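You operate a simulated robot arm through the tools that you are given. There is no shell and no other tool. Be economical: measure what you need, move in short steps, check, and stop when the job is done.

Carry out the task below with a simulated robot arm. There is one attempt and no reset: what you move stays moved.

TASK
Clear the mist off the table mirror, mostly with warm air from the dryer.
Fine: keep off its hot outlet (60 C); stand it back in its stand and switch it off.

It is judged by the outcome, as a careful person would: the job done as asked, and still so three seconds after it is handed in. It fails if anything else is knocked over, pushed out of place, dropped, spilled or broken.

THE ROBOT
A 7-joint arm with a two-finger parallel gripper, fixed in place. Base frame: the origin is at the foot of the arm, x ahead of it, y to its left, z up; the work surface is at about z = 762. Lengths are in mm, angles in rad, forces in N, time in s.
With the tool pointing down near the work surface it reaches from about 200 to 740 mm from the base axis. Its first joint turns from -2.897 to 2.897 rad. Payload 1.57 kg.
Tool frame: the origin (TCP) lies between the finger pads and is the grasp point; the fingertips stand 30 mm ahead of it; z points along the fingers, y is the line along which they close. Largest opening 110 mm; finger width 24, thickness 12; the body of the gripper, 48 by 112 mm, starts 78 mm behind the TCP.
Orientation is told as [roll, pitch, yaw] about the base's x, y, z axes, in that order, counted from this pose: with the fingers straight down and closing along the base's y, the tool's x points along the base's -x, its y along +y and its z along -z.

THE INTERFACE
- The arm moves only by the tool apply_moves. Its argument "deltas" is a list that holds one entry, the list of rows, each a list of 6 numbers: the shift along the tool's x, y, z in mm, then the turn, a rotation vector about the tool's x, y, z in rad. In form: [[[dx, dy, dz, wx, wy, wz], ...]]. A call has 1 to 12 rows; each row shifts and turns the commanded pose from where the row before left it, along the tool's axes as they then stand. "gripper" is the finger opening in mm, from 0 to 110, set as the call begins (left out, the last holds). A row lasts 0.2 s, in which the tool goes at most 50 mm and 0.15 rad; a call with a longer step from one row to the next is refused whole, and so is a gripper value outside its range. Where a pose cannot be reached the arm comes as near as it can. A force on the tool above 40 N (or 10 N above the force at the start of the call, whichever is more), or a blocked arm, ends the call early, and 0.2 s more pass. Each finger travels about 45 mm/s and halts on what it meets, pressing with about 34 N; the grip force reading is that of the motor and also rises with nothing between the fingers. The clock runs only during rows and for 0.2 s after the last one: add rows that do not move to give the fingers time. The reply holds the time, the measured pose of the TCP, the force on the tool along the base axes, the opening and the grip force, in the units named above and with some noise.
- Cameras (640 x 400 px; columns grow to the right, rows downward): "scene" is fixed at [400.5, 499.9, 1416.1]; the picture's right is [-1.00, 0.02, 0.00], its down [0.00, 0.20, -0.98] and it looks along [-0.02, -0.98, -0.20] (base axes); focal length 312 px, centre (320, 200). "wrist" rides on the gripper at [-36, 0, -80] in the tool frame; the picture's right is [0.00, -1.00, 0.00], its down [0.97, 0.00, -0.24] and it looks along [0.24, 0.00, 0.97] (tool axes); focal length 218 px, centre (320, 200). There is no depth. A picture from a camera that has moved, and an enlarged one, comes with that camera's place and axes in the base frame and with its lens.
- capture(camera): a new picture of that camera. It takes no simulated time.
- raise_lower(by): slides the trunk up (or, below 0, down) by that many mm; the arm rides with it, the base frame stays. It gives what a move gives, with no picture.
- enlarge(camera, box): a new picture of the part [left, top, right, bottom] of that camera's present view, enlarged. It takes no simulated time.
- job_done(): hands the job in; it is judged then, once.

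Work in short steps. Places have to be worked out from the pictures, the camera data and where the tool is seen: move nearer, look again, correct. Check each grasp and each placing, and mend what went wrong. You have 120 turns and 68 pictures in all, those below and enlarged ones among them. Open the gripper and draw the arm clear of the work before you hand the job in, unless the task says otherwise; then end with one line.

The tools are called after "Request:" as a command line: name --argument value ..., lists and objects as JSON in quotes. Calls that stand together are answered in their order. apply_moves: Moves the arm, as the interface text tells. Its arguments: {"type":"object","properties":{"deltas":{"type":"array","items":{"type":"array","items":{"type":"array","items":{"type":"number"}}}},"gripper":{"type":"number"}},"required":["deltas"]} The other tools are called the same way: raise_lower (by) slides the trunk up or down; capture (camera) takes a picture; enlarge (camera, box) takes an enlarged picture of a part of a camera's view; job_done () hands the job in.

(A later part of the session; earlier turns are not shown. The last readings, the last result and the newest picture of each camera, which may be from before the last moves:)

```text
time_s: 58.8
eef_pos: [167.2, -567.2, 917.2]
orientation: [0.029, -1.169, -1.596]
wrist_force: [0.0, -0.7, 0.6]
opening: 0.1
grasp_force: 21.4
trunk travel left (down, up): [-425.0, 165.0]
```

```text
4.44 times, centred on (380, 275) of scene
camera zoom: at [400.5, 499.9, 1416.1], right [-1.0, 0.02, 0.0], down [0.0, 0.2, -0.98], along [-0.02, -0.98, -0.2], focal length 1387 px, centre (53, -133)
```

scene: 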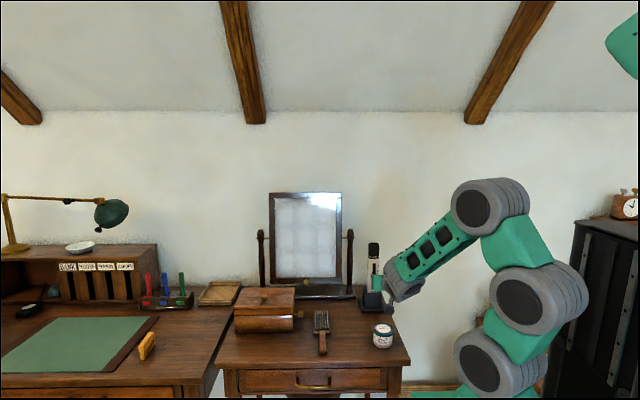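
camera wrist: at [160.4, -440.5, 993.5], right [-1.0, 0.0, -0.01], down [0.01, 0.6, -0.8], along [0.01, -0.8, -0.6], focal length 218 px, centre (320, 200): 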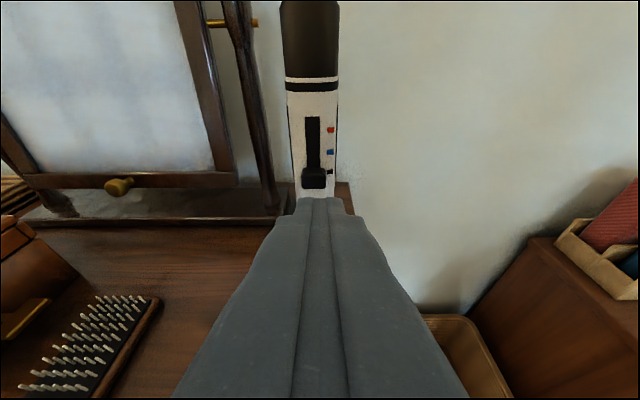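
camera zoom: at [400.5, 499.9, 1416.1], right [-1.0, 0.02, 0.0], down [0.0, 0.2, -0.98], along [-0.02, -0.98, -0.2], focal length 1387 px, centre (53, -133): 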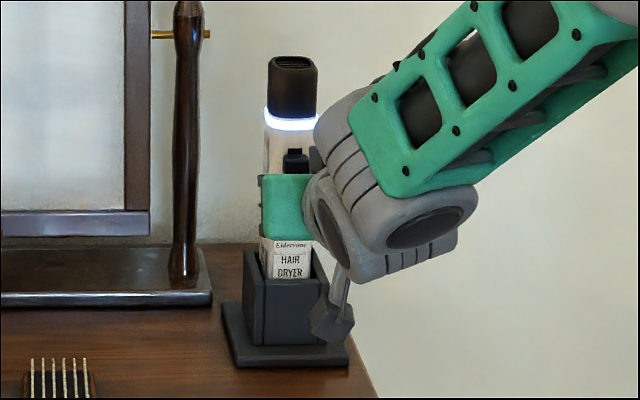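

The knob sits at the red mark and the stand hasn't moved. Now I open the fingers to 66 mm and lower to z≈888 in front of the dryer.

Request:
apply_moves --deltas '[[[9, 0, 3.8, 0, 0, 0], [9, -0.5, 3.8, 0, 0, 0], [9, 0, 3.8, 0, 0, 0], [0, 0, 0, 0, 0, 0], [0, 0, 0, 0, 0, 0]]]' --gripper 66

Request:
capture --camera "wrist"

```text
time_s: 60.0
eef_pos: [165.4, -565.2, 889.3]
orientation: [0.028, -1.169, -1.595]
wrist_force: [0.2, -0.4, -0.3]
opening: 66.2
grasp_force: 0.0
trunk travel left (down, up): [-425.0, 165.0]
```

```text
31 pictures are left
camera wrist: at [164.8, -506.4, 953.7], right [-1.0, 0.0, -0.01], down [0.01, 0.6, -0.8], along [0.01, -0.8, -0.6], focal length 218 px, centre (320, 200)
```

wrist: 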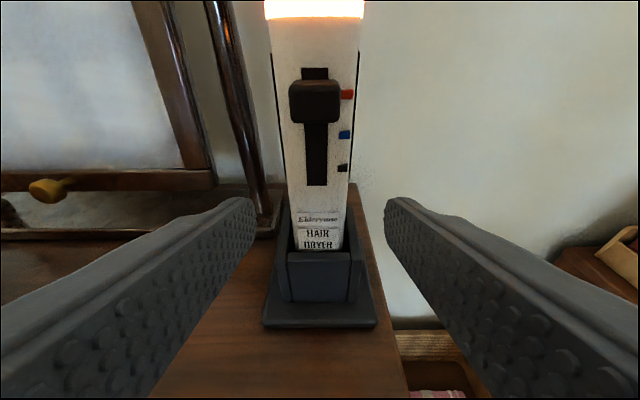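

The band now glows orange: warm air confirmed. Moving forward so the fingers straddle the body.

Request:
apply_moves --deltas '[[[-5.85, 0, 13.8, 0, 0, 0], [-5.85, 0, 13.8, 0, 0, 0], [-5.85, 0, 13.8, 0, 0, 0], [-5.85, 0, 13.8, 0, 0, 0], [0, 0, 0, 0, 0, 0]]]'

Request:
capture --camera "wrist"

```text
time_s: 61.2
eef_pos: [165.1, -625.7, 888.3]
orientation: [0.027, -1.169, -1.595]
wrist_force: [-0.7, -0.5, -0.5]
opening: 66.0
grasp_force: 0.0
trunk travel left (down, up): [-425.0, 165.0]
```

```text
30 pictures are left
camera wrist: at [164.3, -566.7, 953.3], right [-1.0, 0.0, -0.01], down [0.01, 0.6, -0.8], along [0.01, -0.8, -0.6], focal length 218 px, centre (320, 200)
```

wrist: 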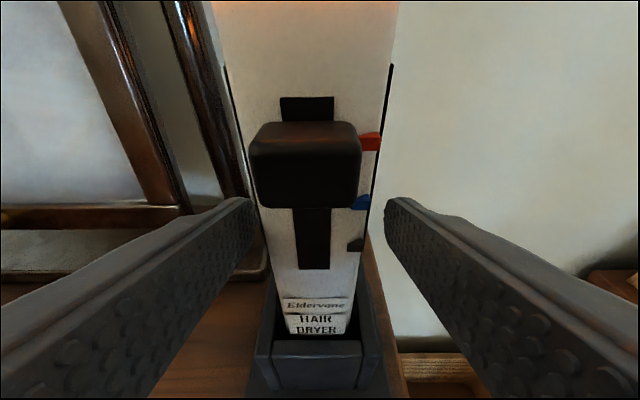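

Nearly centred; shift +2.5 mm in x and close.

Request:
apply_moves --deltas '[[[0, 2.5, 0, 0, 0, 0], [0, 0, 0, 0, 0, 0]]]'

Request:
apply_moves --deltas '[[[0, 0, 0, 0, 0, 0], [0, 0, 0, 0, 0, 0], [0, 0, 0, 0, 0, 0], [0, 0, 0, 0, 0, 0], [0, 0, 0, 0, 0, 0]]]' --gripper 0

```text
time_s: 61.8
eef_pos: [168.5, -625.3, 888.6]
orientation: [0.028, -1.172, -1.594]
wrist_force: [0.4, 0.1, -0.4]
opening: 65.7
grasp_force: 0.0
trunk travel left (down, up): [-425.0, 165.0]
```

```text
time_s: 63.0
eef_pos: [168.5, -626.0, 888.0]
orientation: [0.028, -1.17, -1.596]
wrist_force: [-2.3, -0.7, 0.5]
opening: 41.6
grasp_force: 33.6
trunk travel left (down, up): [-425.0, 165.0]
```

Firm grip at 41.6 mm (return pose: 168.5,-626,888, tilt 1.17). Lift straight up 110 mm.

Request:
apply_moves --deltas '[[[-9.2, 0, -3.9, 0, 0, 0], [-9.2, 0, -3.9, 0, 0, 0], [-9.2, 0, -3.9, 0, 0, 0], [-9.2, 0, -3.9, 0, 0, 0], [-13.8, 0, -5.9, 0, 0, 0], [-13.8, 0, -5.9, 0, 0, 0], [-18.4, 0, -7.8, 0, 0, 0], [-18.4, 0, -7.8, 0, 0, 0], [0, 0, 0, 0, 0, 0]]]'

Request:
capture --camera "scene"

```text
time_s: 65.0
eef_pos: [168.0, -625.8, 999.0]
orientation: [0.029, -1.169, -1.596]
wrist_force: [0.6, -0.2, -4.5]
opening: 41.6
grasp_force: 33.7
trunk travel left (down, up): [-425.0, 165.0]
```

```text
29 pictures are left
```

scene: 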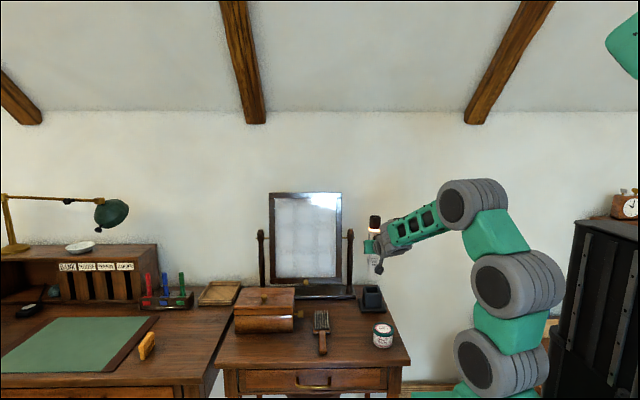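

The dryer is held securely and the stand is empty and undisturbed. Now I retreat from the wall and rotate to tool-down so that the outlet points at the wall, slightly upward.

Request:
apply_moves --deltas '[[[5, 0, -33, 0, 0, 0], [5, 0, -33, 0, 0, 0], [5, 0, -33, 0, 0, 0], [5, 0, -33, 0, 0, 0], [5, 0, -33, 0, 0, 0], [5, 0, -33, 0, 0, 0], [0, 0, 0, 0, 0, 0]]]'

Request:
apply_moves --deltas '[[[0, 0, 0, 0, 0.13, 0], [0, 0, 0, 0, 0.13, 0], [0, 0, 0, 0, 0.13, 0], [0, 0, 0, 0, 0.13, 0], [0, 0, 0, 0, 0.13, 0], [0, 0, 0, 0, 0.13, 0], [0, 0, 0, 0, 0.13, 0], [0, 0, 0, 0, 0.13, 0], [0, 0, 0, 0, 0.13, 0], [0, 0, 0, 0, 0, 0]]]'

```text
time_s: 66.6
eef_pos: [169.6, -430.3, 1047.3]
orientation: [0.029, -1.17, -1.594]
wrist_force: [-0.9, 0.6, -4.6]
opening: 41.6
grasp_force: 34.7
trunk travel left (down, up): [-425.0, 165.0]
```

```text
time_s: 68.8
eef_pos: [166.4, -432.6, 1048.7]
orientation: [0.011, 0.003, -1.57]
wrist_force: [-0.2, -0.2, -4.1]
opening: 41.8
grasp_force: 33.9
trunk travel left (down, up): [-425.0, 165.0]
```

Good. Translate in front of the mirror (x≈410), then try tilting inward toward a level dryer.

Request:
apply_moves --deltas '[[[0, 40, 0, 0, 0, 0], [0, 40, 0, 0, 0, 0], [0, 40, 0, 0, 0, 0], [0, 40, 0, 0, 0, 0], [0, 40, 0, 0, 0, 0], [0, 40, 0, 0, 0, 0], [0, 0, 0, 0, 0, 0]]]'

Request:
apply_moves --deltas '[[[0, 0, 0, 0, 0.1, 0], [0, 0, 0, 0, 0.1, 0], [0, 0, 0, 0, 0.1, 0], [0, 0, 0, 0, 0.1, 0], [0, 0, 0, 0, 0, 0]]]'

Request:
capture --camera "scene"

Request:
capture --camera "wrist"

```text
time_s: 70.4
eef_pos: [407.5, -432.0, 1051.8]
orientation: [0.01, 0.0, -1.57]
wrist_force: [0.2, -0.5, -4.4]
opening: 41.6
grasp_force: 33.8
trunk travel left (down, up): [-425.0, 165.0]
```

```text
time_s: 71.6
eef_pos: [395.1, -418.1, 1036.4]
orientation: [0.012, 0.402, -1.565]
wrist_force: [0.4, 0.0, -4.1]
opening: 41.8
grasp_force: 33.5
out of reach, approached as far as the arm can: row 1, 4
trunk travel left (down, up): [-425.0, 165.0]
```

```text
28 pictures are left
```

scene: 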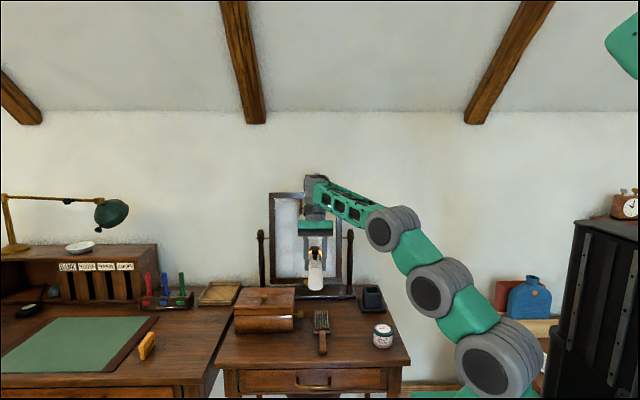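

```text
27 pictures are left
camera wrist: at [394.1, -482.2, 1097.2], right [-1.0, 0.0, -0.01], down [-0.01, 0.8, 0.6], along [0.01, 0.6, -0.8], focal length 218 px, centre (320, 200)
```

wrist: 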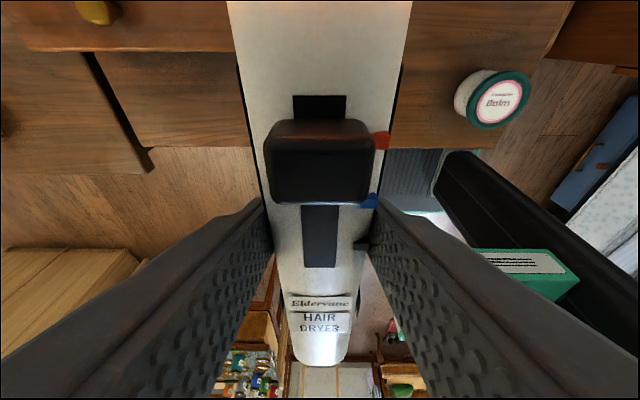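

The dryer is level and aimed at the glass. Move closer (outlet ~110 mm from the glass) at mid-height, hold two seconds, then check the mist.

Request:
apply_moves --deltas '[[[-16, 3, 6, 0, 0, 0], [-16, 3, 6, 0, 0, 0], [-16, 4, 7, 0, 0, 0], [0, 0, 0, 0, 0, 0], [0, 0, 0, 0, 0, 0], [0, 0, 0, 0, 0, 0], [0, 0, 0, 0, 0, 0], [0, 0, 0, 0, 0, 0], [0, 0, 0, 0, 0, 0], [0, 0, 0, 0, 0, 0], [0, 0, 0, 0, 0, 0]]]'

Request:
enlarge --camera "scene" --box '[250, 160, 390, 310]'

```text
time_s: 74.0
eef_pos: [399.3, -442.0, 1004.9]
orientation: [0.011, 0.4, -1.565]
wrist_force: [-0.2, -0.8, -3.5]
opening: 41.9
grasp_force: 34.9
out of reach, approached as far as the arm can: row 1, 2, 3
trunk travel left (down, up): [-425.0, 165.0]
```

```text
2.67 times, centred on (320, 235) of scene
camera zoom: at [400.5, 499.9, 1416.1], right [-1.0, 0.02, 0.0], down [0.0, 0.2, -0.98], along [-0.02, -0.98, -0.2], focal length 832 px, centre (320, 107)
```

zoom: 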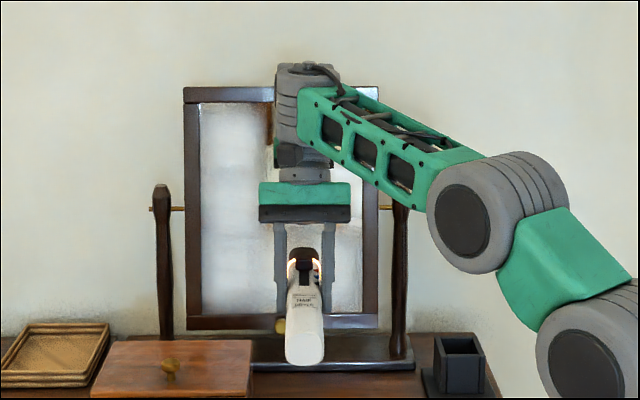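

Drying works — a clear patch shows at the top. The glass spans about x 309–559, z 830–1165, at y≈-740. I'll raise the trunk 100 mm for better reach and start the sweep along the top.

Request:
raise_lower --by 100

Request:
apply_moves --deltas '[[[-14, -20, -4, 0, 0, 0], [-14, -20, -4, 0, 0, 0], [-14, -19, -4, 0, 0, 0], [0, 0, 0, 0, 0, 0]]]'

```text
time_s: 75.3
eef_pos: [400.4, -442.3, 1103.0]
orientation: [0.011, 0.398, -1.565]
wrist_force: [0.4, -0.7, -3.5]
opening: 41.6
grasp_force: 33.8
trunk travel left (down, up): [-525.0, 65.0]
```

```text
time_s: 76.3
eef_pos: [338.3, -483.4, 1098.4]
orientation: [0.013, 0.398, -1.564]
wrist_force: [17.2, -0.2, -22.7]
opening: 41.9
grasp_force: 34.3
out of reach, approached as far as the arm can: row 3
trunk travel left (down, up): [-525.0, 65.0]
```

A strong force appears — probably the hand pressing on the forearm at this tilt. I reduce the inward tilt by 0.2 and check.

Request:
apply_moves --deltas '[[[0, 5, 0, 0, -0.07, 0], [0, 5, 0, 0, -0.07, 0], [0, 0, 0, 0, -0.06, 0], [0, 0, 0, 0, 0, 0]]]'

Request:
enlarge --camera "scene" --box '[250, 130, 390, 310]'

```text
time_s: 77.3
eef_pos: [349.9, -482.4, 1096.4]
orientation: [0.01, 0.2, -1.567]
wrist_force: [-0.3, 0.0, -4.2]
opening: 41.9
grasp_force: 33.6
trunk travel left (down, up): [-525.0, 65.0]
```

```text
2.22 times, centred on (320, 220) of scene
camera zoom: at [400.5, 499.9, 1416.1], right [-1.0, 0.02, 0.0], down [0.0, 0.2, -0.98], along [-0.02, -0.98, -0.2], focal length 694 px, centre (320, 156)
```

zoom: 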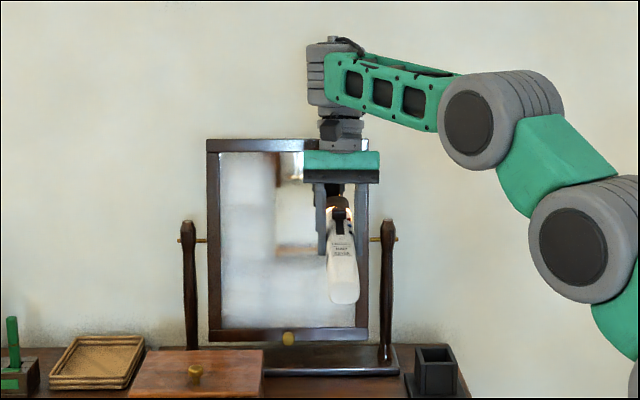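

Clear cells are appearing where I blew. Force is normal. Now sweep down the right column (x≈335), gradually tilting level as I descend.

Request:
apply_moves --deltas '[[[0, -15, 0, 0, 0, 0], [0, 0, 0, 0, 0, 0], [0, 0, 0, 0, 0, 0], [0, 0, 0, 0, 0, 0], [-4, 0, 17, 0, 0.02, 0], [-4, 0, 17, 0, 0.02, 0], [-4, 0, 17, 0, 0.02, 0], [-4, 0, 17, 0, 0.02, 0], [-4, 0, 17, 0, 0.02, 0], [-4, 0, 17, 0, 0.02, 0], [0, 0, 0, 0, 0, 0]]]'

Request:
apply_moves --deltas '[[[-5, 0, 17, 0, 0.02, 0], [-5, 0, 17, 0, 0.02, 0], [-5, 0, 17, 0, 0.02, 0], [0, 0, 0, 0, 0, 0], [-5, 0, 17, 0, 0.02, 0], [-5, 0, 17, 0, 0.02, 0], [-5, 0, 17, 0, 0.02, 0], [0, 0, 0, 0, 0, 0], [0, 0, 0, 0, 0, 0], [0, 0, 0, 0, 0, 0]]]'

Request:
enlarge --camera "scene" --box '[250, 130, 390, 310]'

```text
time_s: 79.7
eef_pos: [336.5, -481.2, 992.0]
orientation: [0.012, 0.32, -1.567]
wrist_force: [0.4, -0.1, -4.0]
opening: 42.1
grasp_force: 33.7
trunk travel left (down, up): [-525.0, 65.0]
```

```text
time_s: 81.9
eef_pos: [338.2, -471.5, 882.9]
orientation: [0.011, 0.44, -1.566]
wrist_force: [-0.5, 0.4, -3.9]
opening: 41.5
grasp_force: 34.3
trunk travel left (down, up): [-525.0, 65.0]
```

```text
2.22 times, centred on (320, 220) of scene
camera zoom: at [400.5, 499.9, 1416.1], right [-1.0, 0.02, 0.0], down [0.0, 0.2, -0.98], along [-0.02, -0.98, -0.2], focal length 694 px, centre (320, 156)
```

zoom: 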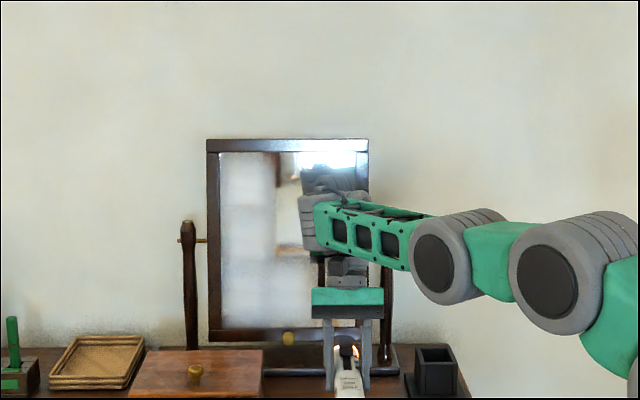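

The right side clears well. Next: bottom centre (x up to 395), staying clear of the box's side knob, then rising.

Request:
apply_moves --deltas '[[[0, 15, 0, 0, 0, 0], [0, 0, 0, 0, 0, 0], [0, 15, 0, 0, 0, 0], [0, 0, 0, 0, 0, 0], [0, 15, 0, 0, 0, 0], [0, 0, 0, 0, 0, 0], [0, 13, 0, 0, 0, 0], [0, 0, 0, 0, 0, 0], [0, 0, 0, 0, 0, 0], [0, 0, 0, 0, 0, 0], [0, 0, 0, 0, 0, 0]]]'

Request:
apply_moves --deltas '[[[4, 0, -17, 0, 0, 0], [6, 0, -17, 0, -0.02, 0], [6, 0, -17, 0, -0.02, 0], [6, 0, -17, 0, -0.02, 0], [0, 0, 0, 0, 0, 0], [6, 10, -17, 0, -0.02, 0], [6, 10, -17, 0, -0.02, 0], [6, 10, -17, 0, -0.02, 0], [6, 15, -17, 0, -0.02, 0], [0, 15, 0, 0, 0, 0], [0, 0, 0, 0, 0, 0]]]'

Request:
enlarge --camera "scene" --box '[250, 130, 390, 310]'

```text
time_s: 84.3
eef_pos: [394.2, -473.8, 886.5]
orientation: [0.013, 0.439, -1.566]
wrist_force: [0.1, 0.3, -4.0]
opening: 41.7
grasp_force: 34.3
trunk travel left (down, up): [-525.0, 65.0]
```

```text
time_s: 86.7
eef_pos: [441.0, -476.4, 1028.4]
orientation: [0.01, 0.299, -1.569]
wrist_force: [0.3, 0.1, -3.9]
opening: 41.6
grasp_force: 34.7
out of reach, approached as far as the arm can: row 10
trunk travel left (down, up): [-525.0, 65.0]
```

```text
2.22 times, centred on (320, 220) of scene
camera zoom: at [400.5, 499.9, 1416.1], right [-1.0, 0.02, 0.0], down [0.0, 0.2, -0.98], along [-0.02, -0.98, -0.2], focal length 694 px, centre (320, 156)
```

zoom: 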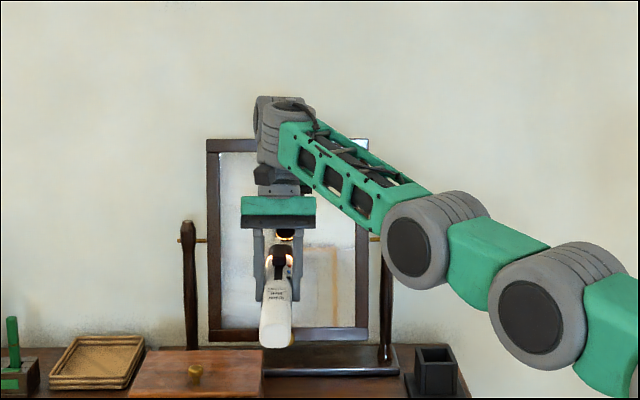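

Centre and right are clearing. Now the left-centre column: move to x≈465 and descend to z≈930, tilting to aim a bit downward.

Request:
apply_moves --deltas '[[[-5, 8, 15, 0, 0.03, 0], [-6, 8, 15, 0, 0.04, 0], [-6, 8, 15, 0, 0.04, 0], [-6, 0, 15, 0, 0.04, 0], [0, 0, 0, 0, 0, 0], [-7, 0, 15, 0, 0.04, 0], [-7, 0, 14, 0, 0.04, 0], [0, 0, 0, 0, 0, 0], [0, 0, 0, 0, 0, 0], [0, 0, 0, 0, 0, 0], [0, 0, 0, 0, 0, 0], [0, 0, 0, 0, 0, 0]]]'

Request:
apply_moves --deltas '[[[0, 15, 0, 0, 0, 0], [0, 15, 0, 0, 0, 0], [0, 0, 0, 0, 0, 0], [0, 15, 0, 0, 0, 0], [0, 10, 0, 0, 0, 0], [0, 0, 0, 0, 0, 0], [0, 0, 0, 0, 0, 0], [0, 0, 0, 0, 0, 0], [0, 0, 0, 0, 0, 0], [0, 0, 0, 0, 0, 0]]]'

Request:
enlarge --camera "scene" --box '[250, 130, 390, 310]'

```text
time_s: 88.1
eef_pos: [438.3, -444.3, 959.9]
orientation: [0.008, 0.462, -1.571]
wrist_force: [0.0, -1.1, -11.6]
opening: 41.9
grasp_force: 33.7
out of reach, approached as far as the arm can: row 1, 2, 3, 4, 6
trunk travel left (down, up): [-525.0, 65.0]
stopped in row 6: the force on the tool passed its limit (the readings are from after the stop); the commanded pose is now the measured one
```

```text
time_s: 90.3
eef_pos: [453.1, -432.8, 958.5]
orientation: [0.006, 0.461, -1.573]
wrist_force: [4.0, 3.2, -22.8]
opening: 41.8
grasp_force: 33.8
out of reach, approached as far as the arm can: row 1, 2, 4, 5
trunk travel left (down, up): [-525.0, 65.0]
```

```text
2.22 times, centred on (320, 220) of scene
camera zoom: at [400.5, 499.9, 1416.1], right [-1.0, 0.02, 0.0], down [0.0, 0.2, -0.98], along [-0.02, -0.98, -0.2], focal length 694 px, centre (320, 156)
```

zoom: 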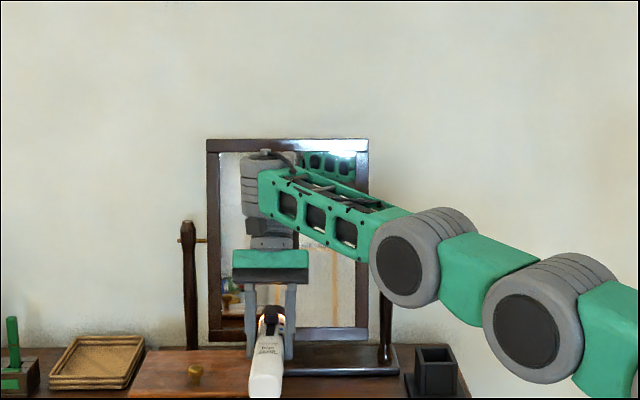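

The inward tilt again presses the wrist against its limit. I reduce the tilt to ~0.25 and raise the trunk 60 mm for more room.

Request:
apply_moves --deltas '[[[0, 0, 0, 0, -0.07, 0], [0, 0, 0, 0, -0.07, 0], [0, 0, 0, 0, -0.07, 0], [0, 0, 0, 0, 0, 0]]]'

Request:
raise_lower --by 60

Request:
apply_moves --deltas '[[[-8, 15, 0, 0, 0, 0], [-8, 15, 0, 0, 0, 0], [-8, 15, 0, 0, 0, 0], [-8, 5, 0, 0, 0, 0], [0, 0, 0, 0, 0, 0], [0, 0, 0, 0, 0, 0], [0, 0, 0, 0, 0, 0], [0, 0, 0, 0, 0, 0], [0, 0, 0, 0, 0, 0]]]'

Request:
enlarge --camera "scene" --box '[250, 130, 390, 310]'

```text
time_s: 91.3
eef_pos: [452.6, -433.4, 958.8]
orientation: [0.007, 0.251, -1.574]
wrist_force: [-0.3, -0.2, -2.9]
opening: 42.1
grasp_force: 34.2
trunk travel left (down, up): [-525.0, 65.0]
```

```text
time_s: 92.3
eef_pos: [452.6, -432.9, 1018.0]
orientation: [0.006, 0.252, -1.574]
wrist_force: [0.4, -0.2, -3.5]
opening: 41.6
grasp_force: 33.6
trunk travel left (down, up): [-585.0, 5.0]
```

```text
time_s: 94.3
eef_pos: [489.1, -455.5, 1013.3]
orientation: [0.008, 0.251, -1.574]
wrist_force: [-0.1, 0.2, -4.0]
opening: 41.7
grasp_force: 34.0
out of reach, approached as far as the arm can: row 3, 4
trunk travel left (down, up): [-585.0, 5.0]
```

```text
2.22 times, centred on (320, 220) of scene
camera zoom: at [400.5, 499.9, 1416.1], right [-1.0, 0.02, 0.0], down [0.0, 0.2, -0.98], along [-0.02, -0.98, -0.2], focal length 694 px, centre (320, 156)
```

zoom: 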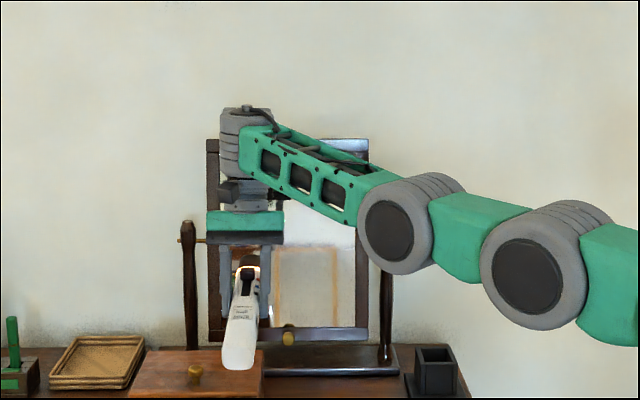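

Good; continuing left: ease tilt slightly, move to x≈520, sweep down to z≈930 and then back up.

Request:
apply_moves --deltas '[[[0, 15, 0, 0, -0.05, 0], [0, 15, 0, 0, -0.05, 0], [0, 0, 0, 0, 0, 0], [-3, 0, 17, 0, 0, 0], [-3, 0, 17, 0, 0, 0], [-3, 0, 17, 0, 0, 0], [-3, 0, 17, 0, 0, 0], [-3, 0, 15, 0, 0, 0], [0, 0, 0, 0, 0, 0], [0, 0, 0, 0, 0, 0], [0, 0, 0, 0, 0, 0], [0, 0, 0, 0, 0, 0]]]'

Request:
apply_moves --deltas '[[[0, 0, 0, 0, 0, 0], [3, 0, -20, 0, 0, 0], [3, 0, -20, 0, 0, 0], [3, 0, -20, 0, 0, 0], [3, 0, -20, 0, 0, 0], [0, 0, -20, 0, -0.05, 0], [0, 0, -20, 0, -0.05, 0], [0, 0, -10, 0, -0.05, 0], [0, 0, 0, 0, 0, 0], [0, 0, 0, 0, 0, 0], [0, 0, 0, 0, 0, 0]]]'

Request:
enlarge --camera "scene" --box '[250, 130, 390, 310]'

```text
time_s: 96.9
eef_pos: [509.8, -453.7, 930.2]
orientation: [0.006, 0.152, -1.575]
wrist_force: [-0.3, 0.1, -3.9]
opening: 41.7
grasp_force: 34.4
out of reach, approached as far as the arm can: row 6, 7
trunk travel left (down, up): [-585.0, 5.0]
```

```text
time_s: 99.3
eef_pos: [509.4, -459.6, 1060.4]
orientation: [0.008, 0.001, -1.575]
wrist_force: [-0.1, -0.8, -4.6]
opening: 41.9
grasp_force: 34.0
trunk travel left (down, up): [-585.0, 5.0]
```

```text
2.22 times, centred on (320, 220) of scene
camera zoom: at [400.5, 499.9, 1416.1], right [-1.0, 0.02, 0.0], down [0.0, 0.2, -0.98], along [-0.02, -0.98, -0.2], focal length 694 px, centre (320, 156)
```

zoom: 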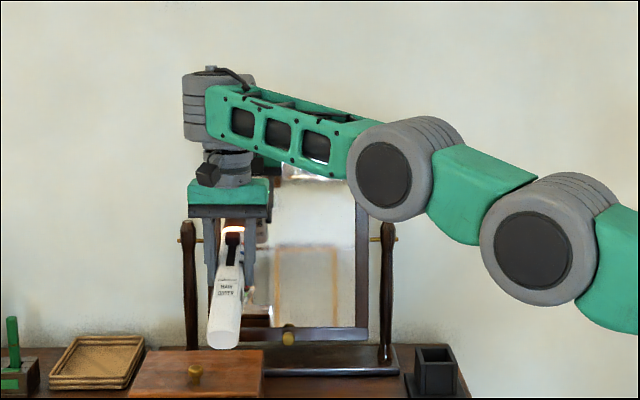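

Now draw aside to x≈190 to view the whole glass.

Request:
apply_moves --deltas '[[[10, -40, 0, 0, 0, 0], [10, -40, 0, 0, 0, 0], [10, -40, 0, 0, 0, 0], [0, -40, 0, 0, 0, 0], [0, -40, 0, 0, 0, 0], [0, -40, 0, 0, 0, 0], [0, -40, 0, 0, 0, 0], [0, -40, 0, 0, 0, 0], [0, 0, 0, 0, 0, 0]]]'

Request:
enlarge --camera "scene" --box '[255, 180, 375, 300]'

```text
time_s: 101.3
eef_pos: [199.2, -438.8, 1096.7]
orientation: [0.003, 0.008, -1.576]
wrist_force: [0.4, -0.6, -3.6]
opening: 41.8
grasp_force: 34.2
out of reach, approached as far as the arm can: row 3, 4, 5, 6, 7
trunk travel left (down, up): [-585.0, 5.0]
```

```text
3.33 times, centred on (315, 240) of scene
camera zoom: at [400.5, 499.9, 1416.1], right [-1.0, 0.02, 0.0], down [0.0, 0.2, -0.98], along [-0.02, -0.98, -0.2], focal length 1041 px, centre (337, 67)
```

zoom: 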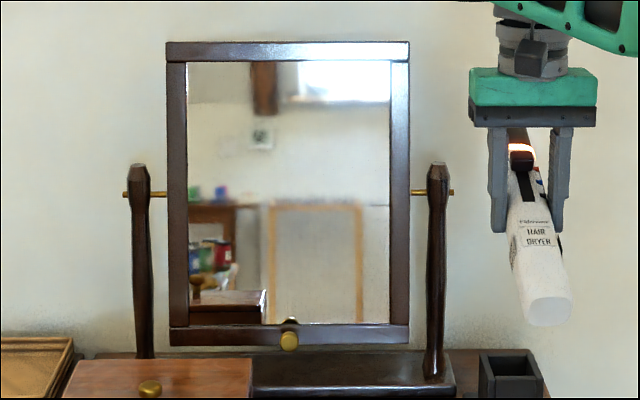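

Largely clear; zoom in on the glass for remaining haze.

Request:
enlarge --camera "scene" --box '[286, 188, 334, 280]'

Request:
enlarge --camera "scene" --box '[280, 188, 336, 223]'

```text
4.35 times, centred on (310, 234) of scene
camera zoom: at [400.5, 499.9, 1416.1], right [-1.0, 0.02, 0.0], down [0.0, 0.2, -0.98], along [-0.02, -0.98, -0.2], focal length 1357 px, centre (364, 52)
```

zoom: 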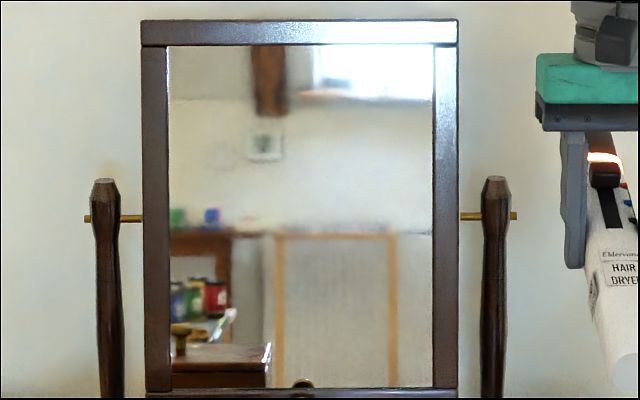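

```text
11.43 times, centred on (308, 206) of scene
camera zoom: at [400.5, 499.9, 1416.1], right [-1.0, 0.02, 0.0], down [0.0, 0.2, -0.98], along [-0.02, -0.98, -0.2], focal length 3568 px, centre (457, 137)
```

zoom: 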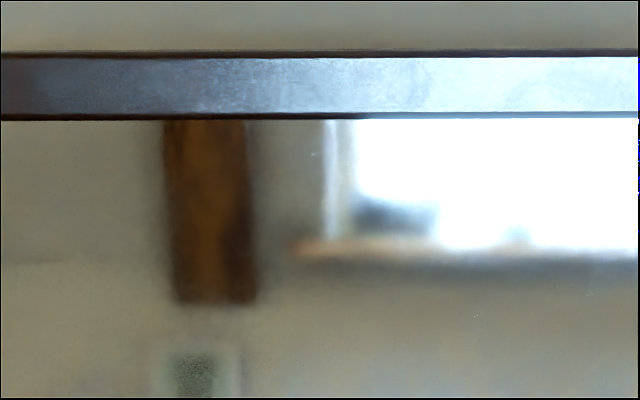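

Bottom-left is sharp, while elsewhere a thin haze softens the reflections. I'll make a second, slower and slightly closer pass, starting at the right column.

Request:
apply_moves --deltas '[[[-10, 29, 5, 0, 0, 0], [-10, 29, 5, 0, 0, 0], [-10, 29, 5, 0, 0, 0], [-10, 29, 5, 0, 0, 0], [-10, 28, 5, 0, 0.1, 0], [0, 0, 0, 0, 0.1, 0], [0, 0, 0, 0, 0, 0], [0, 0, 0, 0, 0, 0], [0, 0, 0, 0, 0, 0], [-2, 0, 10, 0, 0, 0], [-2, 0, 10, 0, 0, 0], [-2, 0, 10, 0, 0, 0]]]'

Request:
apply_moves --deltas '[[[-2, 0, 9, 0, 0.01, 0], [-2, 0, 9, 0, 0.01, 0], [-2, 0, 9, 0, 0.01, 0], [-2, 0, 9, 0, 0.01, 0], [-2, 0, 9, 0, 0.01, 0], [-2, 0, 9, 0, 0.01, 0], [-2, 0, 9, 0, 0.01, 0], [-2, 0, 9, 0, 0.01, 0], [-2, 0, 9, 0, 0.01, 0], [-2, 0, 9, 0, 0.01, 0], [-2, 0, 9, 0, 0.01, 0], [-2, 0, 9, 0, 0.01, 0]]]'

Request:
apply_moves --deltas '[[[-3, 0, 9, 0, 0.01, 0], [-3, 0, 9, 0, 0.01, 0], [-3, 0, 9, 0, 0.01, 0], [-3, 0, 9, 0, 0.01, 0], [-3, 0, 6, 0, 0.01, 0], [0, 0, 0, 0, 0, 0], [0, 0, 0, 0, 0, 0], [0, 0, 0, 0, 0, 0], [0, 0, 0, 0, 0, 0]]]'

```text
time_s: 103.9
eef_pos: [343.8, -490.8, 1045.4]
orientation: [0.007, 0.204, -1.578]
wrist_force: [0.0, 0.3, -4.6]
opening: 41.9
grasp_force: 34.3
out of reach, approached as far as the arm can: row 1
trunk travel left (down, up): [-585.0, 5.0]
```

```text
time_s: 106.5
eef_pos: [344.2, -487.9, 933.8]
orientation: [0.008, 0.321, -1.574]
wrist_force: [-0.9, -0.2, -3.5]
opening: 41.7
grasp_force: 34.2
trunk travel left (down, up): [-585.0, 5.0]
```

```text
time_s: 108.5
eef_pos: [345.8, -487.3, 890.9]
orientation: [0.008, 0.37, -1.574]
wrist_force: [-0.4, -0.2, -4.5]
opening: 41.8
grasp_force: 33.7
trunk travel left (down, up): [-585.0, 5.0]
```

Now the centre column: shift to x≈397 at the bottom, dwell, then rise slowly.

Request:
apply_moves --deltas '[[[0, 13, 0, 0, 0, 0], [0, 13, 0, 0, 0, 0], [0, 13, 0, 0, 0, 0], [0, 12, 0, 0, 0, 0], [0, 0, 0, 0, 0, 0], [0, 0, 0, 0, 0, 0], [0, 0, 0, 0, 0, 0], [0, 0, 0, 0, 0, 0], [0, 0, 0, 0, 0, 0], [3, 0, -9, 0, -0.01, 0], [3, 0, -9, 0, -0.01, 0], [3, 0, -9, 0, -0.01, 0]]]'

Request:
apply_moves --deltas '[[[3, 0, -9, 0, -0.01, 0], [3, 0, -9, 0, -0.01, 0], [3, 0, -9, 0, -0.01, 0], [3, 0, -9, 0, -0.01, 0], [2, 0, -9, 0, -0.01, 0], [2, 0, -9, 0, -0.01, 0], [2, 0, -9, 0, -0.01, 0], [2, 0, -9, 0, -0.01, 0], [2, 0, -9, 0, -0.01, 0], [2, 0, -9, 0, -0.01, 0], [2, 0, -9, 0, -0.01, 0], [2, 0, -9, 0, -0.01, 0]]]'

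Request:
apply_moves --deltas '[[[2, 0, -9, 0, -0.02, 0], [2, 0, -9, 0, -0.02, 0], [2, 0, -9, 0, -0.02, 0], [2, 0, -9, 0, -0.02, 0], [0, 0, 0, 0, 0, 0], [0, 0, 0, 0, 0, 0], [0, 0, 0, 0, 0, 0], [0, 15, 0, 0, 0, 0], [0, 15, 0, 0, 0, 0], [0, 15, 0, 0, 0, 0], [0, 10, 0, 0, 0, 0], [0, 0, 0, 0, 0, 0]]]'

```text
time_s: 111.1
eef_pos: [390.8, -482.5, 921.6]
orientation: [0.007, 0.34, -1.575]
wrist_force: [0.4, -0.4, -5.0]
opening: 41.6
grasp_force: 34.1
out of reach, approached as far as the arm can: row 4
trunk travel left (down, up): [-585.0, 5.0]
```

```text
time_s: 113.7
eef_pos: [391.4, -487.2, 1033.0]
orientation: [0.004, 0.221, -1.576]
wrist_force: [0.1, 0.1, -4.4]
opening: 41.7
grasp_force: 34.1
trunk travel left (down, up): [-585.0, 5.0]
```

```text
time_s: 116.3
eef_pos: [445.4, -486.3, 1068.8]
orientation: [0.007, 0.141, -1.574]
wrist_force: [-0.1, -0.4, -4.6]
opening: 41.7
grasp_force: 33.6
trunk travel left (down, up): [-585.0, 5.0]
```

Left-centre column: dwell then descend slowly to z≈930, then move left and rise.

Request:
apply_moves --deltas '[[[0, 0, 0, 0, 0, 0], [0, 0, 0, 0, 0, 0], [-1.5, 0, 10, 0, 0.005, 0], [-1.5, 0, 10, 0, 0.005, 0], [-1.5, 0, 10, 0, 0.005, 0], [-1.5, 0, 10, 0, 0.005, 0], [-1.5, 0, 10, 0, 0.005, 0], [-1.5, 0, 10, 0, 0.005, 0], [-1.5, 0, 10, 0, 0.005, 0], [-1.5, 0, 10, 0, 0.005, 0], [-1.5, 0, 10, 0, 0.005, 0], [-1.5, 0, 10, 0, 0.005, 0]]]'

Request:
apply_moves --deltas '[[[-2, 0, 10, 0, 0, 0], [-2, 0, 10, 0, 0, 0], [-2, 0, 10, 0, 0, 0], [0, 0, 0, 0, 0, 0], [0, 0, 0, 0, 0, 0], [0, 0, 0, 0, 0, 0], [0, 15, 0, 0, 0, 0], [0, 15, 0, 0, 0, 0], [0, 15, 0, 0, -0.05, 0], [0, 10, 0, 0, 0, 0], [0, 0, 0, 0, 0, 0], [0, 0, 0, 0, 0, 0]]]'

Request:
apply_moves --deltas '[[[1.5, 0, -10, 0, 0, 0], [1.5, 0, -10, 0, 0, 0], [1.5, 0, -10, 0, 0, 0], [1.5, 0, -10, 0, 0, 0], [1.5, 0, -10, 0, 0, 0], [1.5, 0, -10, 0, 0, 0], [1.5, 0, -10, 0, 0, 0], [1.5, 0, -10, 0, 0, 0], [1.5, 0, -10, 0, -0.01, 0], [1.5, 0, -10, 0, -0.01, 0], [1.5, 0, -10, 0, -0.01, 0], [1.5, 0, -10, 0, -0.01, 0]]]'

```text
time_s: 118.9
eef_pos: [446.4, -485.5, 969.3]
orientation: [0.007, 0.193, -1.579]
wrist_force: [0.9, -0.7, -4.5]
opening: 41.7
grasp_force: 33.8
trunk travel left (down, up): [-585.0, 5.0]
```

```text
time_s: 121.5
eef_pos: [484.6, -480.6, 939.1]
orientation: [0.008, 0.142, -1.576]
wrist_force: [0.2, -0.4, -4.2]
opening: 41.6
grasp_force: 34.1
out of reach, approached as far as the arm can: row 8, 10
trunk travel left (down, up): [-585.0, 5.0]
```

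```text
time_s: 124.1
eef_pos: [482.6, -479.7, 1060.2]
orientation: [0.007, 0.1, -1.577]
wrist_force: [0.5, 0.1, -3.8]
opening: 41.9
grasp_force: 33.6
trunk travel left (down, up): [-585.0, 5.0]
```

Now the far left column with the tool upright: x≈525, y≈-455.

Request:
apply_moves --deltas '[[[8, 12, 0, 0, -0.05, 0], [8, 12, 0, 0, -0.05, 0], [8, 12, 0, 0, 0, 0], [0, 6, 0, 0, 0, 0], [0, 0, 0, 0, 0, 0], [0, 0, 0, 0, 0, 0], [0, 0, 0, 0, 0, 0], [0, 0, 10, 0, 0, 0], [0, 0, 10, 0, 0, 0], [0, 0, 10, 0, 0, 0], [0, 0, 10, 0, 0, 0], [0, 0, 10, 0, 0, 0]]]'

Request:
apply_moves --deltas '[[[0, 0, 10, 0, 0, 0], [0, 0, 10, 0, 0, 0], [0, 0, 10, 0, 0, 0], [0, 0, 10, 0, 0, 0], [0, 0, 10, 0, 0, 0], [0, 0, 10, 0, 0, 0], [0, 0, 10, 0, 0, 0], [0, 0, 0, 0, 0, 0], [0, 0, 0, 0, 0, 0], [0, 0, 0, 0, 0, 0]]]'

Request:
apply_moves --deltas '[[[0, -20, -20, 0, 0, 0], [0, -20, -20, 0, 0, 0], [5, -30, -20, 0, 0, 0], [5, -40, -20, 0, 0, 0], [5, -40, 0, 0, 0, 0], [5, -40, 0, 0, 0, 0], [0, -40, 0, 0, 0, 0], [0, -40, 0, 0, 0, 0], [0, -40, 0, 0, 0, 0], [0, -20, 0, 0, 0, 0], [0, 0, 0, 0, 0, 0]]]'

Request:
enlarge --camera "scene" --box '[286, 188, 334, 280]'

```text
time_s: 126.7
eef_pos: [525.3, -454.9, 1010.1]
orientation: [0.007, 0.002, -1.576]
wrist_force: [-0.1, -0.5, -3.6]
opening: 42.0
grasp_force: 33.8
trunk travel left (down, up): [-585.0, 5.0]
```

```text
time_s: 128.9
eef_pos: [526.7, -456.0, 941.5]
orientation: [0.007, 0.002, -1.575]
wrist_force: [-0.4, 0.1, -3.7]
opening: 41.9
grasp_force: 34.2
trunk travel left (down, up): [-585.0, 5.0]
```

```text
time_s: 131.3
eef_pos: [225.8, -482.0, 1089.3]
orientation: [0.004, 0.008, -1.576]
wrist_force: [0.1, 0.3, -4.4]
opening: 41.8
grasp_force: 33.6
out of reach, approached as far as the arm can: row 3, 4, 5, 6, 7, 8, 9
trunk travel left (down, up): [-585.0, 5.0]
```

```text
4.35 times, centred on (310, 234) of scene
camera zoom: at [400.5, 499.9, 1416.1], right [-1.0, 0.02, 0.0], down [0.0, 0.2, -0.98], along [-0.02, -0.98, -0.2], focal length 1357 px, centre (364, 52)
```

zoom: 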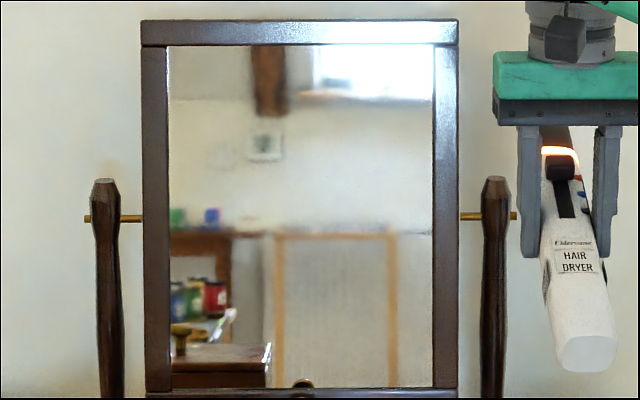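

The picture is unchanged from before the second pass, so the glass is fully clear. Now to return the dryer: back away to (169,-430), lower the trunk to its earlier height.

Request:
apply_moves --deltas '[[[17, -19, 10, 0, 0, 0], [17, -19, 10, 0, 0, 0], [18, -19, 10, 0, 0, 0], [0, 0, 0, 0, 0, 0]]]'

Request:
raise_lower --by -80

Request:
apply_moves --deltas '[[[0, 0, -15, 0, 0, 0], [0, 0, -15, 0, 0, 0], [0, 0, -15, 0, 0, 0], [0, 0, 0, 0, 0, 0]]]'

Request:
raise_lower --by -80

```text
time_s: 132.3
eef_pos: [168.7, -431.1, 1095.2]
orientation: [0.004, 0.007, -1.576]
wrist_force: [-0.4, -0.5, -5.0]
opening: 41.7
grasp_force: 34.8
out of reach, approached as far as the arm can: row 1, 2, 3
trunk travel left (down, up): [-585.0, 5.0]
```

```text
time_s: 133.4
eef_pos: [169.6, -432.0, 1014.2]
orientation: [0.004, 0.007, -1.576]
wrist_force: [0.6, -0.6, -3.8]
opening: 42.0
grasp_force: 33.9
trunk travel left (down, up): [-505.0, 85.0]
```

```text
time_s: 134.4
eef_pos: [170.6, -432.3, 1059.7]
orientation: [0.003, 0.009, -1.575]
wrist_force: [0.1, 0.8, -5.1]
opening: 41.9
grasp_force: 34.2
trunk travel left (down, up): [-505.0, 85.0]
```

```text
time_s: 135.6
eef_pos: [168.6, -432.4, 979.7]
orientation: [0.003, 0.007, -1.575]
wrist_force: [-0.3, 0.5, -3.6]
opening: 41.9
grasp_force: 33.8
trunk travel left (down, up): [-425.0, 165.0]
```

Raise slightly, then tilt the tool back outward so the dryer stands upright.

Request:
apply_moves --deltas '[[[0, 0, -25, 0, 0, 0], [0, 0, -25, 0, -0.087, 0], [0, 0, 0, 0, -0.12, 0], [0, 0, 0, 0, -0.12, 0], [0, 0, 0, 0, -0.12, 0], [0, 0, 0, 0, -0.12, 0], [0, 0, 0, 0, -0.12, 0], [0, 0, 0, 0, -0.12, 0], [0, 0, 0, 0, -0.12, 0], [0, 0, 0, 0, -0.12, 0], [0, 0, 0, 0, -0.13, 0], [0, 0, 0, 0, 0, 0]]]'

Request:
enlarge --camera "scene" --box '[330, 200, 430, 330]'

```text
time_s: 138.2
eef_pos: [247.9, -527.7, 1176.7]
orientation: [-0.063, -1.135, -1.525]
wrist_force: [-0.1, -0.7, -3.6]
opening: 41.5
grasp_force: 34.1
out of reach, approached as far as the arm can: row 4, 5, 6, 7, 8, 9
trunk travel left (down, up): [-425.0, 165.0]
```

```text
3.08 times, centred on (380, 265) of scene
camera zoom: at [400.5, 499.9, 1416.1], right [-1.0, 0.02, 0.0], down [0.0, 0.2, -0.98], along [-0.02, -0.98, -0.2], focal length 960 px, centre (135, 0)
```

zoom: 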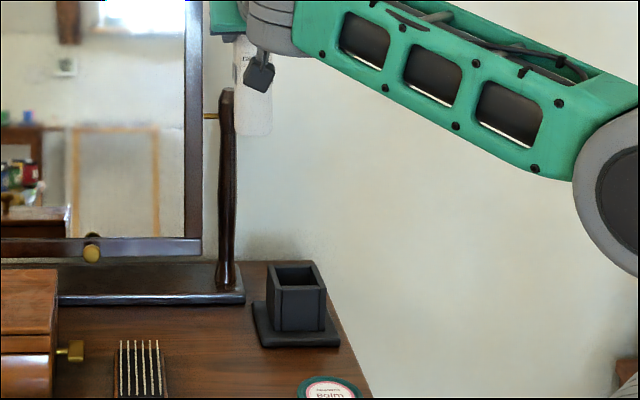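

The arm drifted to another posture but touched nothing. I'll try moving back: x to 168 and downward.

Request:
apply_moves --deltas '[[[9, -16, 4, 0, 0, 0], [9, -16, 4, 0, 0, 0], [9, -16, 4, 0, 0, 0], [9, -16, 4, 0, 0, 0], [9, -16, 4, 0, 0, 0], [0, 0, 0, 0, 0, 0]]]'

```text
time_s: 138.9
eef_pos: [237.0, -533.0, 1095.3]
orientation: [-0.17, -1.033, -1.395]
wrist_force: [0.0, 0.3, -4.5]
opening: 41.7
grasp_force: 33.9
trunk travel left (down, up): [-425.0, 165.0]
stopped in row 3: the arm was blocked; the commanded pose is now the measured one
```

Blocked; let me see the whole arm.

Request:
capture --camera "scene"

```text
14 pictures are left
```

scene: 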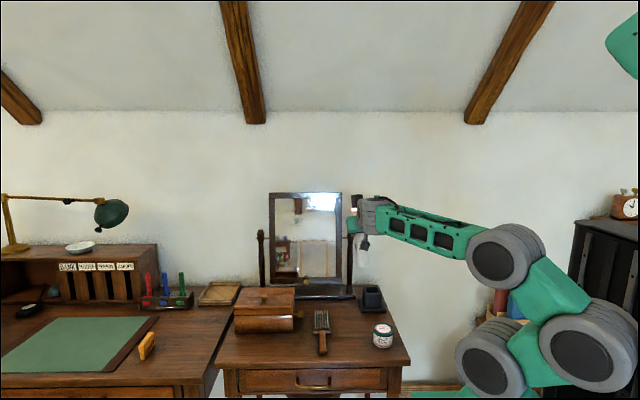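

Nothing is touching; the arm probably lagged in a posture change. Continue in smaller steps.

Request:
apply_moves --deltas '[[[0, 0, 0, 0, 0, 0], [2, -8, 1, 0, 0, 0], [2, -8, 1, 0, 0, 0], [2, -8, 1, 0, 0, 0], [2, -8, 1, 0, 0, 0], [2, -8, 1, 0, 0, 0], [2, -8, 1, 0, 0, 0], [0, 0, 0, 0, 0, 0]]]'

```text
time_s: 140.7
eef_pos: [213.5, -530.6, 1069.5]
orientation: [-0.19, -0.999, -1.332]
wrist_force: [-0.1, 0.2, -5.2]
opening: 41.7
grasp_force: 34.5
trunk travel left (down, up): [-425.0, 165.0]
```

Moving freely again. Correct the orientation to the original upright-dryer pose.

Request:
apply_moves --deltas '[[[0, 0, 0, 0.008, -0.052, 0.042], [0, 0, 0, 0.008, -0.052, 0.042], [0, 0, 0, 0.007, -0.053, 0.042], [0, 0, 0, 0, 0, 0]]]'

```text
time_s: 141.7
eef_pos: [186.6, -536.8, 1054.7]
orientation: [-0.042, -1.149, -1.584]
wrist_force: [0.3, 0.0, -4.0]
opening: 41.9
grasp_force: 33.9
trunk travel left (down, up): [-425.0, 165.0]
```

Small orientation trim and move above the stand (168.5,-626,1005).

Request:
apply_moves --deltas '[[[0, -3, 0, -0.057, -0.02, 0.006], [2, -3, 17, 0, 0, 0], [2, -3, 17, 0, 0, 0], [2, -3, 17, 0, 0, 0], [2, -3, 17, 0, 0, 0], [2, -3, 17, 0, 0, 0], [1.3, 0, 16.5, 0, 0, 0], [0, 0, 0, 0, 0, 0]]]'

Request:
capture --camera "wrist"

```text
time_s: 143.5
eef_pos: [174.2, -625.2, 1042.4]
orientation: [0.127, -1.223, -1.684]
wrist_force: [-0.2, -0.7, -4.7]
opening: 42.2
grasp_force: 33.7
trunk travel left (down, up): [-425.0, 165.0]
```

```text
13 pictures are left
camera wrist: at [170.0, -562.4, 1104.2], right [-1.0, -0.01, -0.04], down [0.03, 0.56, -0.83], along [0.03, -0.83, -0.56], focal length 218 px, centre (320, 200)
```

wrist: 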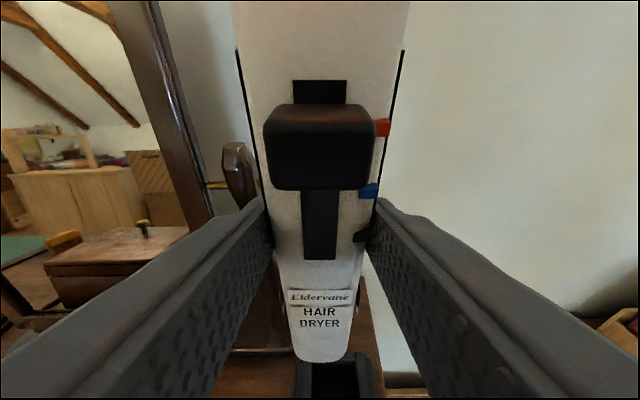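

Slight residual tilt (0.05 pitch, 0.03 roll); trim these and shift x by -5 while hovering.

Request:
apply_moves --deltas '[[[0, -5, 0, 0.017, 0.05, -0.028], [0, 0, 0, 0, 0, 0], [0, 0, 0, 0, 0, 0]]]'

```text
time_s: 144.3
eef_pos: [168.7, -626.2, 1040.3]
orientation: [0.03, -1.173, -1.598]
wrist_force: [-0.1, 1.2, -3.4]
opening: 41.8
grasp_force: 34.0
trunk travel left (down, up): [-425.0, 165.0]
```

Pose now matches the pick pose exactly, hovering. Descend vertically to just above the stand's rim and check alignment.

Request:
apply_moves --deltas '[[[18.4, 0, 7.8, 0, 0, 0], [18.4, 0, 7.8, 0, 0, 0], [18.4, 0, 7.8, 0, 0, 0], [13.8, 0, 5.9, 0, 0, 0], [0, 0, 0, 0, 0, 0]]]'

Request:
capture --camera "wrist"

Request:
enlarge --camera "scene" --box '[350, 220, 400, 320]'

```text
time_s: 145.5
eef_pos: [169.8, -625.6, 968.2]
orientation: [0.031, -1.173, -1.597]
wrist_force: [0.1, 0.3, -3.9]
opening: 41.7
grasp_force: 33.9
trunk travel left (down, up): [-425.0, 165.0]
```

```text
12 pictures are left
camera wrist: at [167.5, -566.4, 1032.2], right [-1.0, 0.0, -0.01], down [0.01, 0.6, -0.8], along [0.01, -0.8, -0.6], focal length 218 px, centre (320, 200)
```

wrist: 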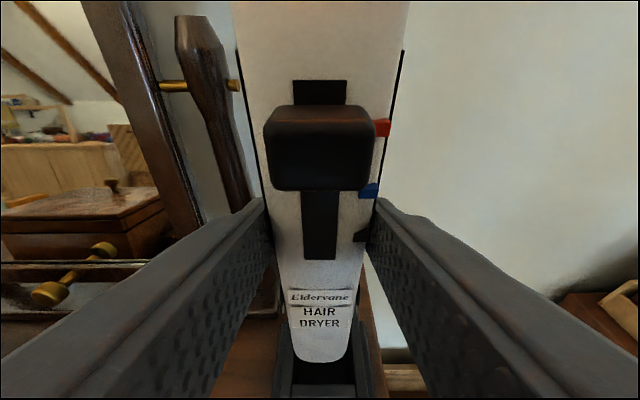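

```text
4.00 times, centred on (375, 270) of scene
camera zoom: at [400.5, 499.9, 1416.1], right [-1.0, 0.02, 0.0], down [0.0, 0.2, -0.98], along [-0.02, -0.98, -0.2], focal length 1249 px, centre (100, -80)
```

zoom: 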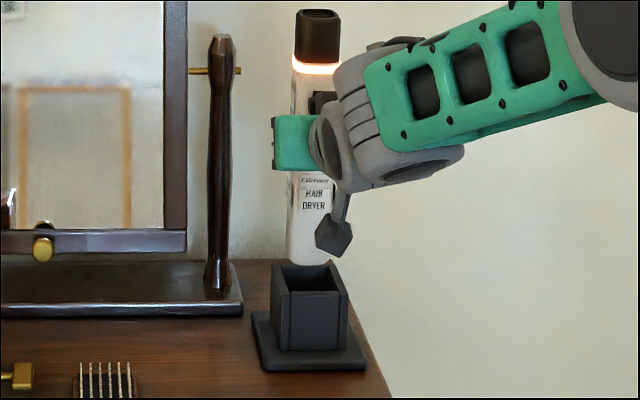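

The dryer is centred over the well. Descend slowly in stages, watching the force.

Request:
apply_moves --deltas '[[[7.4, 0, 3.1, 0, 0, 0], [7.4, 0, 3.1, 0, 0, 0], [7.4, 0, 3.1, 0, 0, 0], [7.4, 0, 3.1, 0, 0, 0], [0, 0, 0, 0, 0, 0]]]'

Request:
capture --camera "wrist"

```text
time_s: 146.7
eef_pos: [169.7, -627.3, 934.7]
orientation: [0.027, -1.173, -1.598]
wrist_force: [-2.6, 1.0, -4.3]
opening: 41.8
grasp_force: 34.1
trunk travel left (down, up): [-425.0, 165.0]
```

```text
10 pictures are left
camera wrist: at [168.4, -567.0, 999.2], right [-1.0, 0.0, -0.01], down [0.01, 0.6, -0.8], along [0.01, -0.8, -0.6], focal length 218 px, centre (320, 200)
```

wrist: 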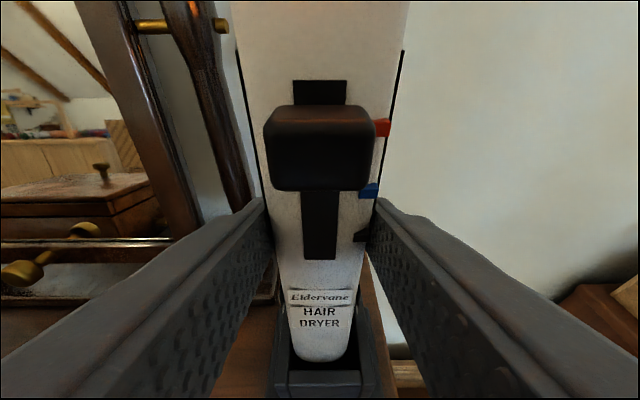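

The lower end has entered the well; trim x by -1 mm and continue to z≈895.

Request:
apply_moves --deltas '[[[0, -1, 0, 0, 0, 0], [7.4, 0, 3.1, 0, 0, 0], [7.4, 0, 3.1, 0, 0, 0], [7.4, 0, 3.1, 0, 0, 0], [7.4, 0, 3.1, 0, 0, 0], [5.5, 0, 2.3, 0, 0, 0], [0, 0, 0, 0, 0, 0]]]'

```text
time_s: 148.3
eef_pos: [168.2, -626.9, 897.9]
orientation: [0.029, -1.174, -1.597]
wrist_force: [0.2, 0.1, -4.8]
opening: 41.8
grasp_force: 34.1
trunk travel left (down, up): [-425.0, 165.0]
```

Smooth. Lower the last millimetres in 3 mm steps until the weight comes off.

Request:
apply_moves --deltas '[[[2.8, 0, 1.2, 0, 0, 0], [2.8, 0, 1.2, 0, 0, 0], [0, 0, 0, 0, 0, 0]]]'

Request:
apply_moves --deltas '[[[1.8, 0, 0.8, 0, 0, 0], [0, 0, 0, 0, 0, 0]]]'

Request:
apply_moves --deltas '[[[1.4, 0, 0.6, 0, 0, 0], [0, 0, 0, 0, 0, 0]]]'

```text
time_s: 149.1
eef_pos: [168.1, -624.9, 890.3]
orientation: [0.029, -1.175, -1.597]
wrist_force: [-0.1, -0.8, -3.8]
opening: 41.7
grasp_force: 34.0
trunk travel left (down, up): [-425.0, 165.0]
```

```text
time_s: 149.7
eef_pos: [169.2, -626.4, 889.2]
orientation: [0.03, -1.174, -1.596]
wrist_force: [-0.1, -0.5, -5.1]
opening: 41.9
grasp_force: 34.0
trunk travel left (down, up): [-425.0, 165.0]
```

```text
time_s: 150.3
eef_pos: [169.3, -625.7, 887.5]
orientation: [0.03, -1.175, -1.597]
wrist_force: [-0.5, -0.6, -4.0]
opening: 41.9
grasp_force: 34.4
trunk travel left (down, up): [-425.0, 165.0]
```

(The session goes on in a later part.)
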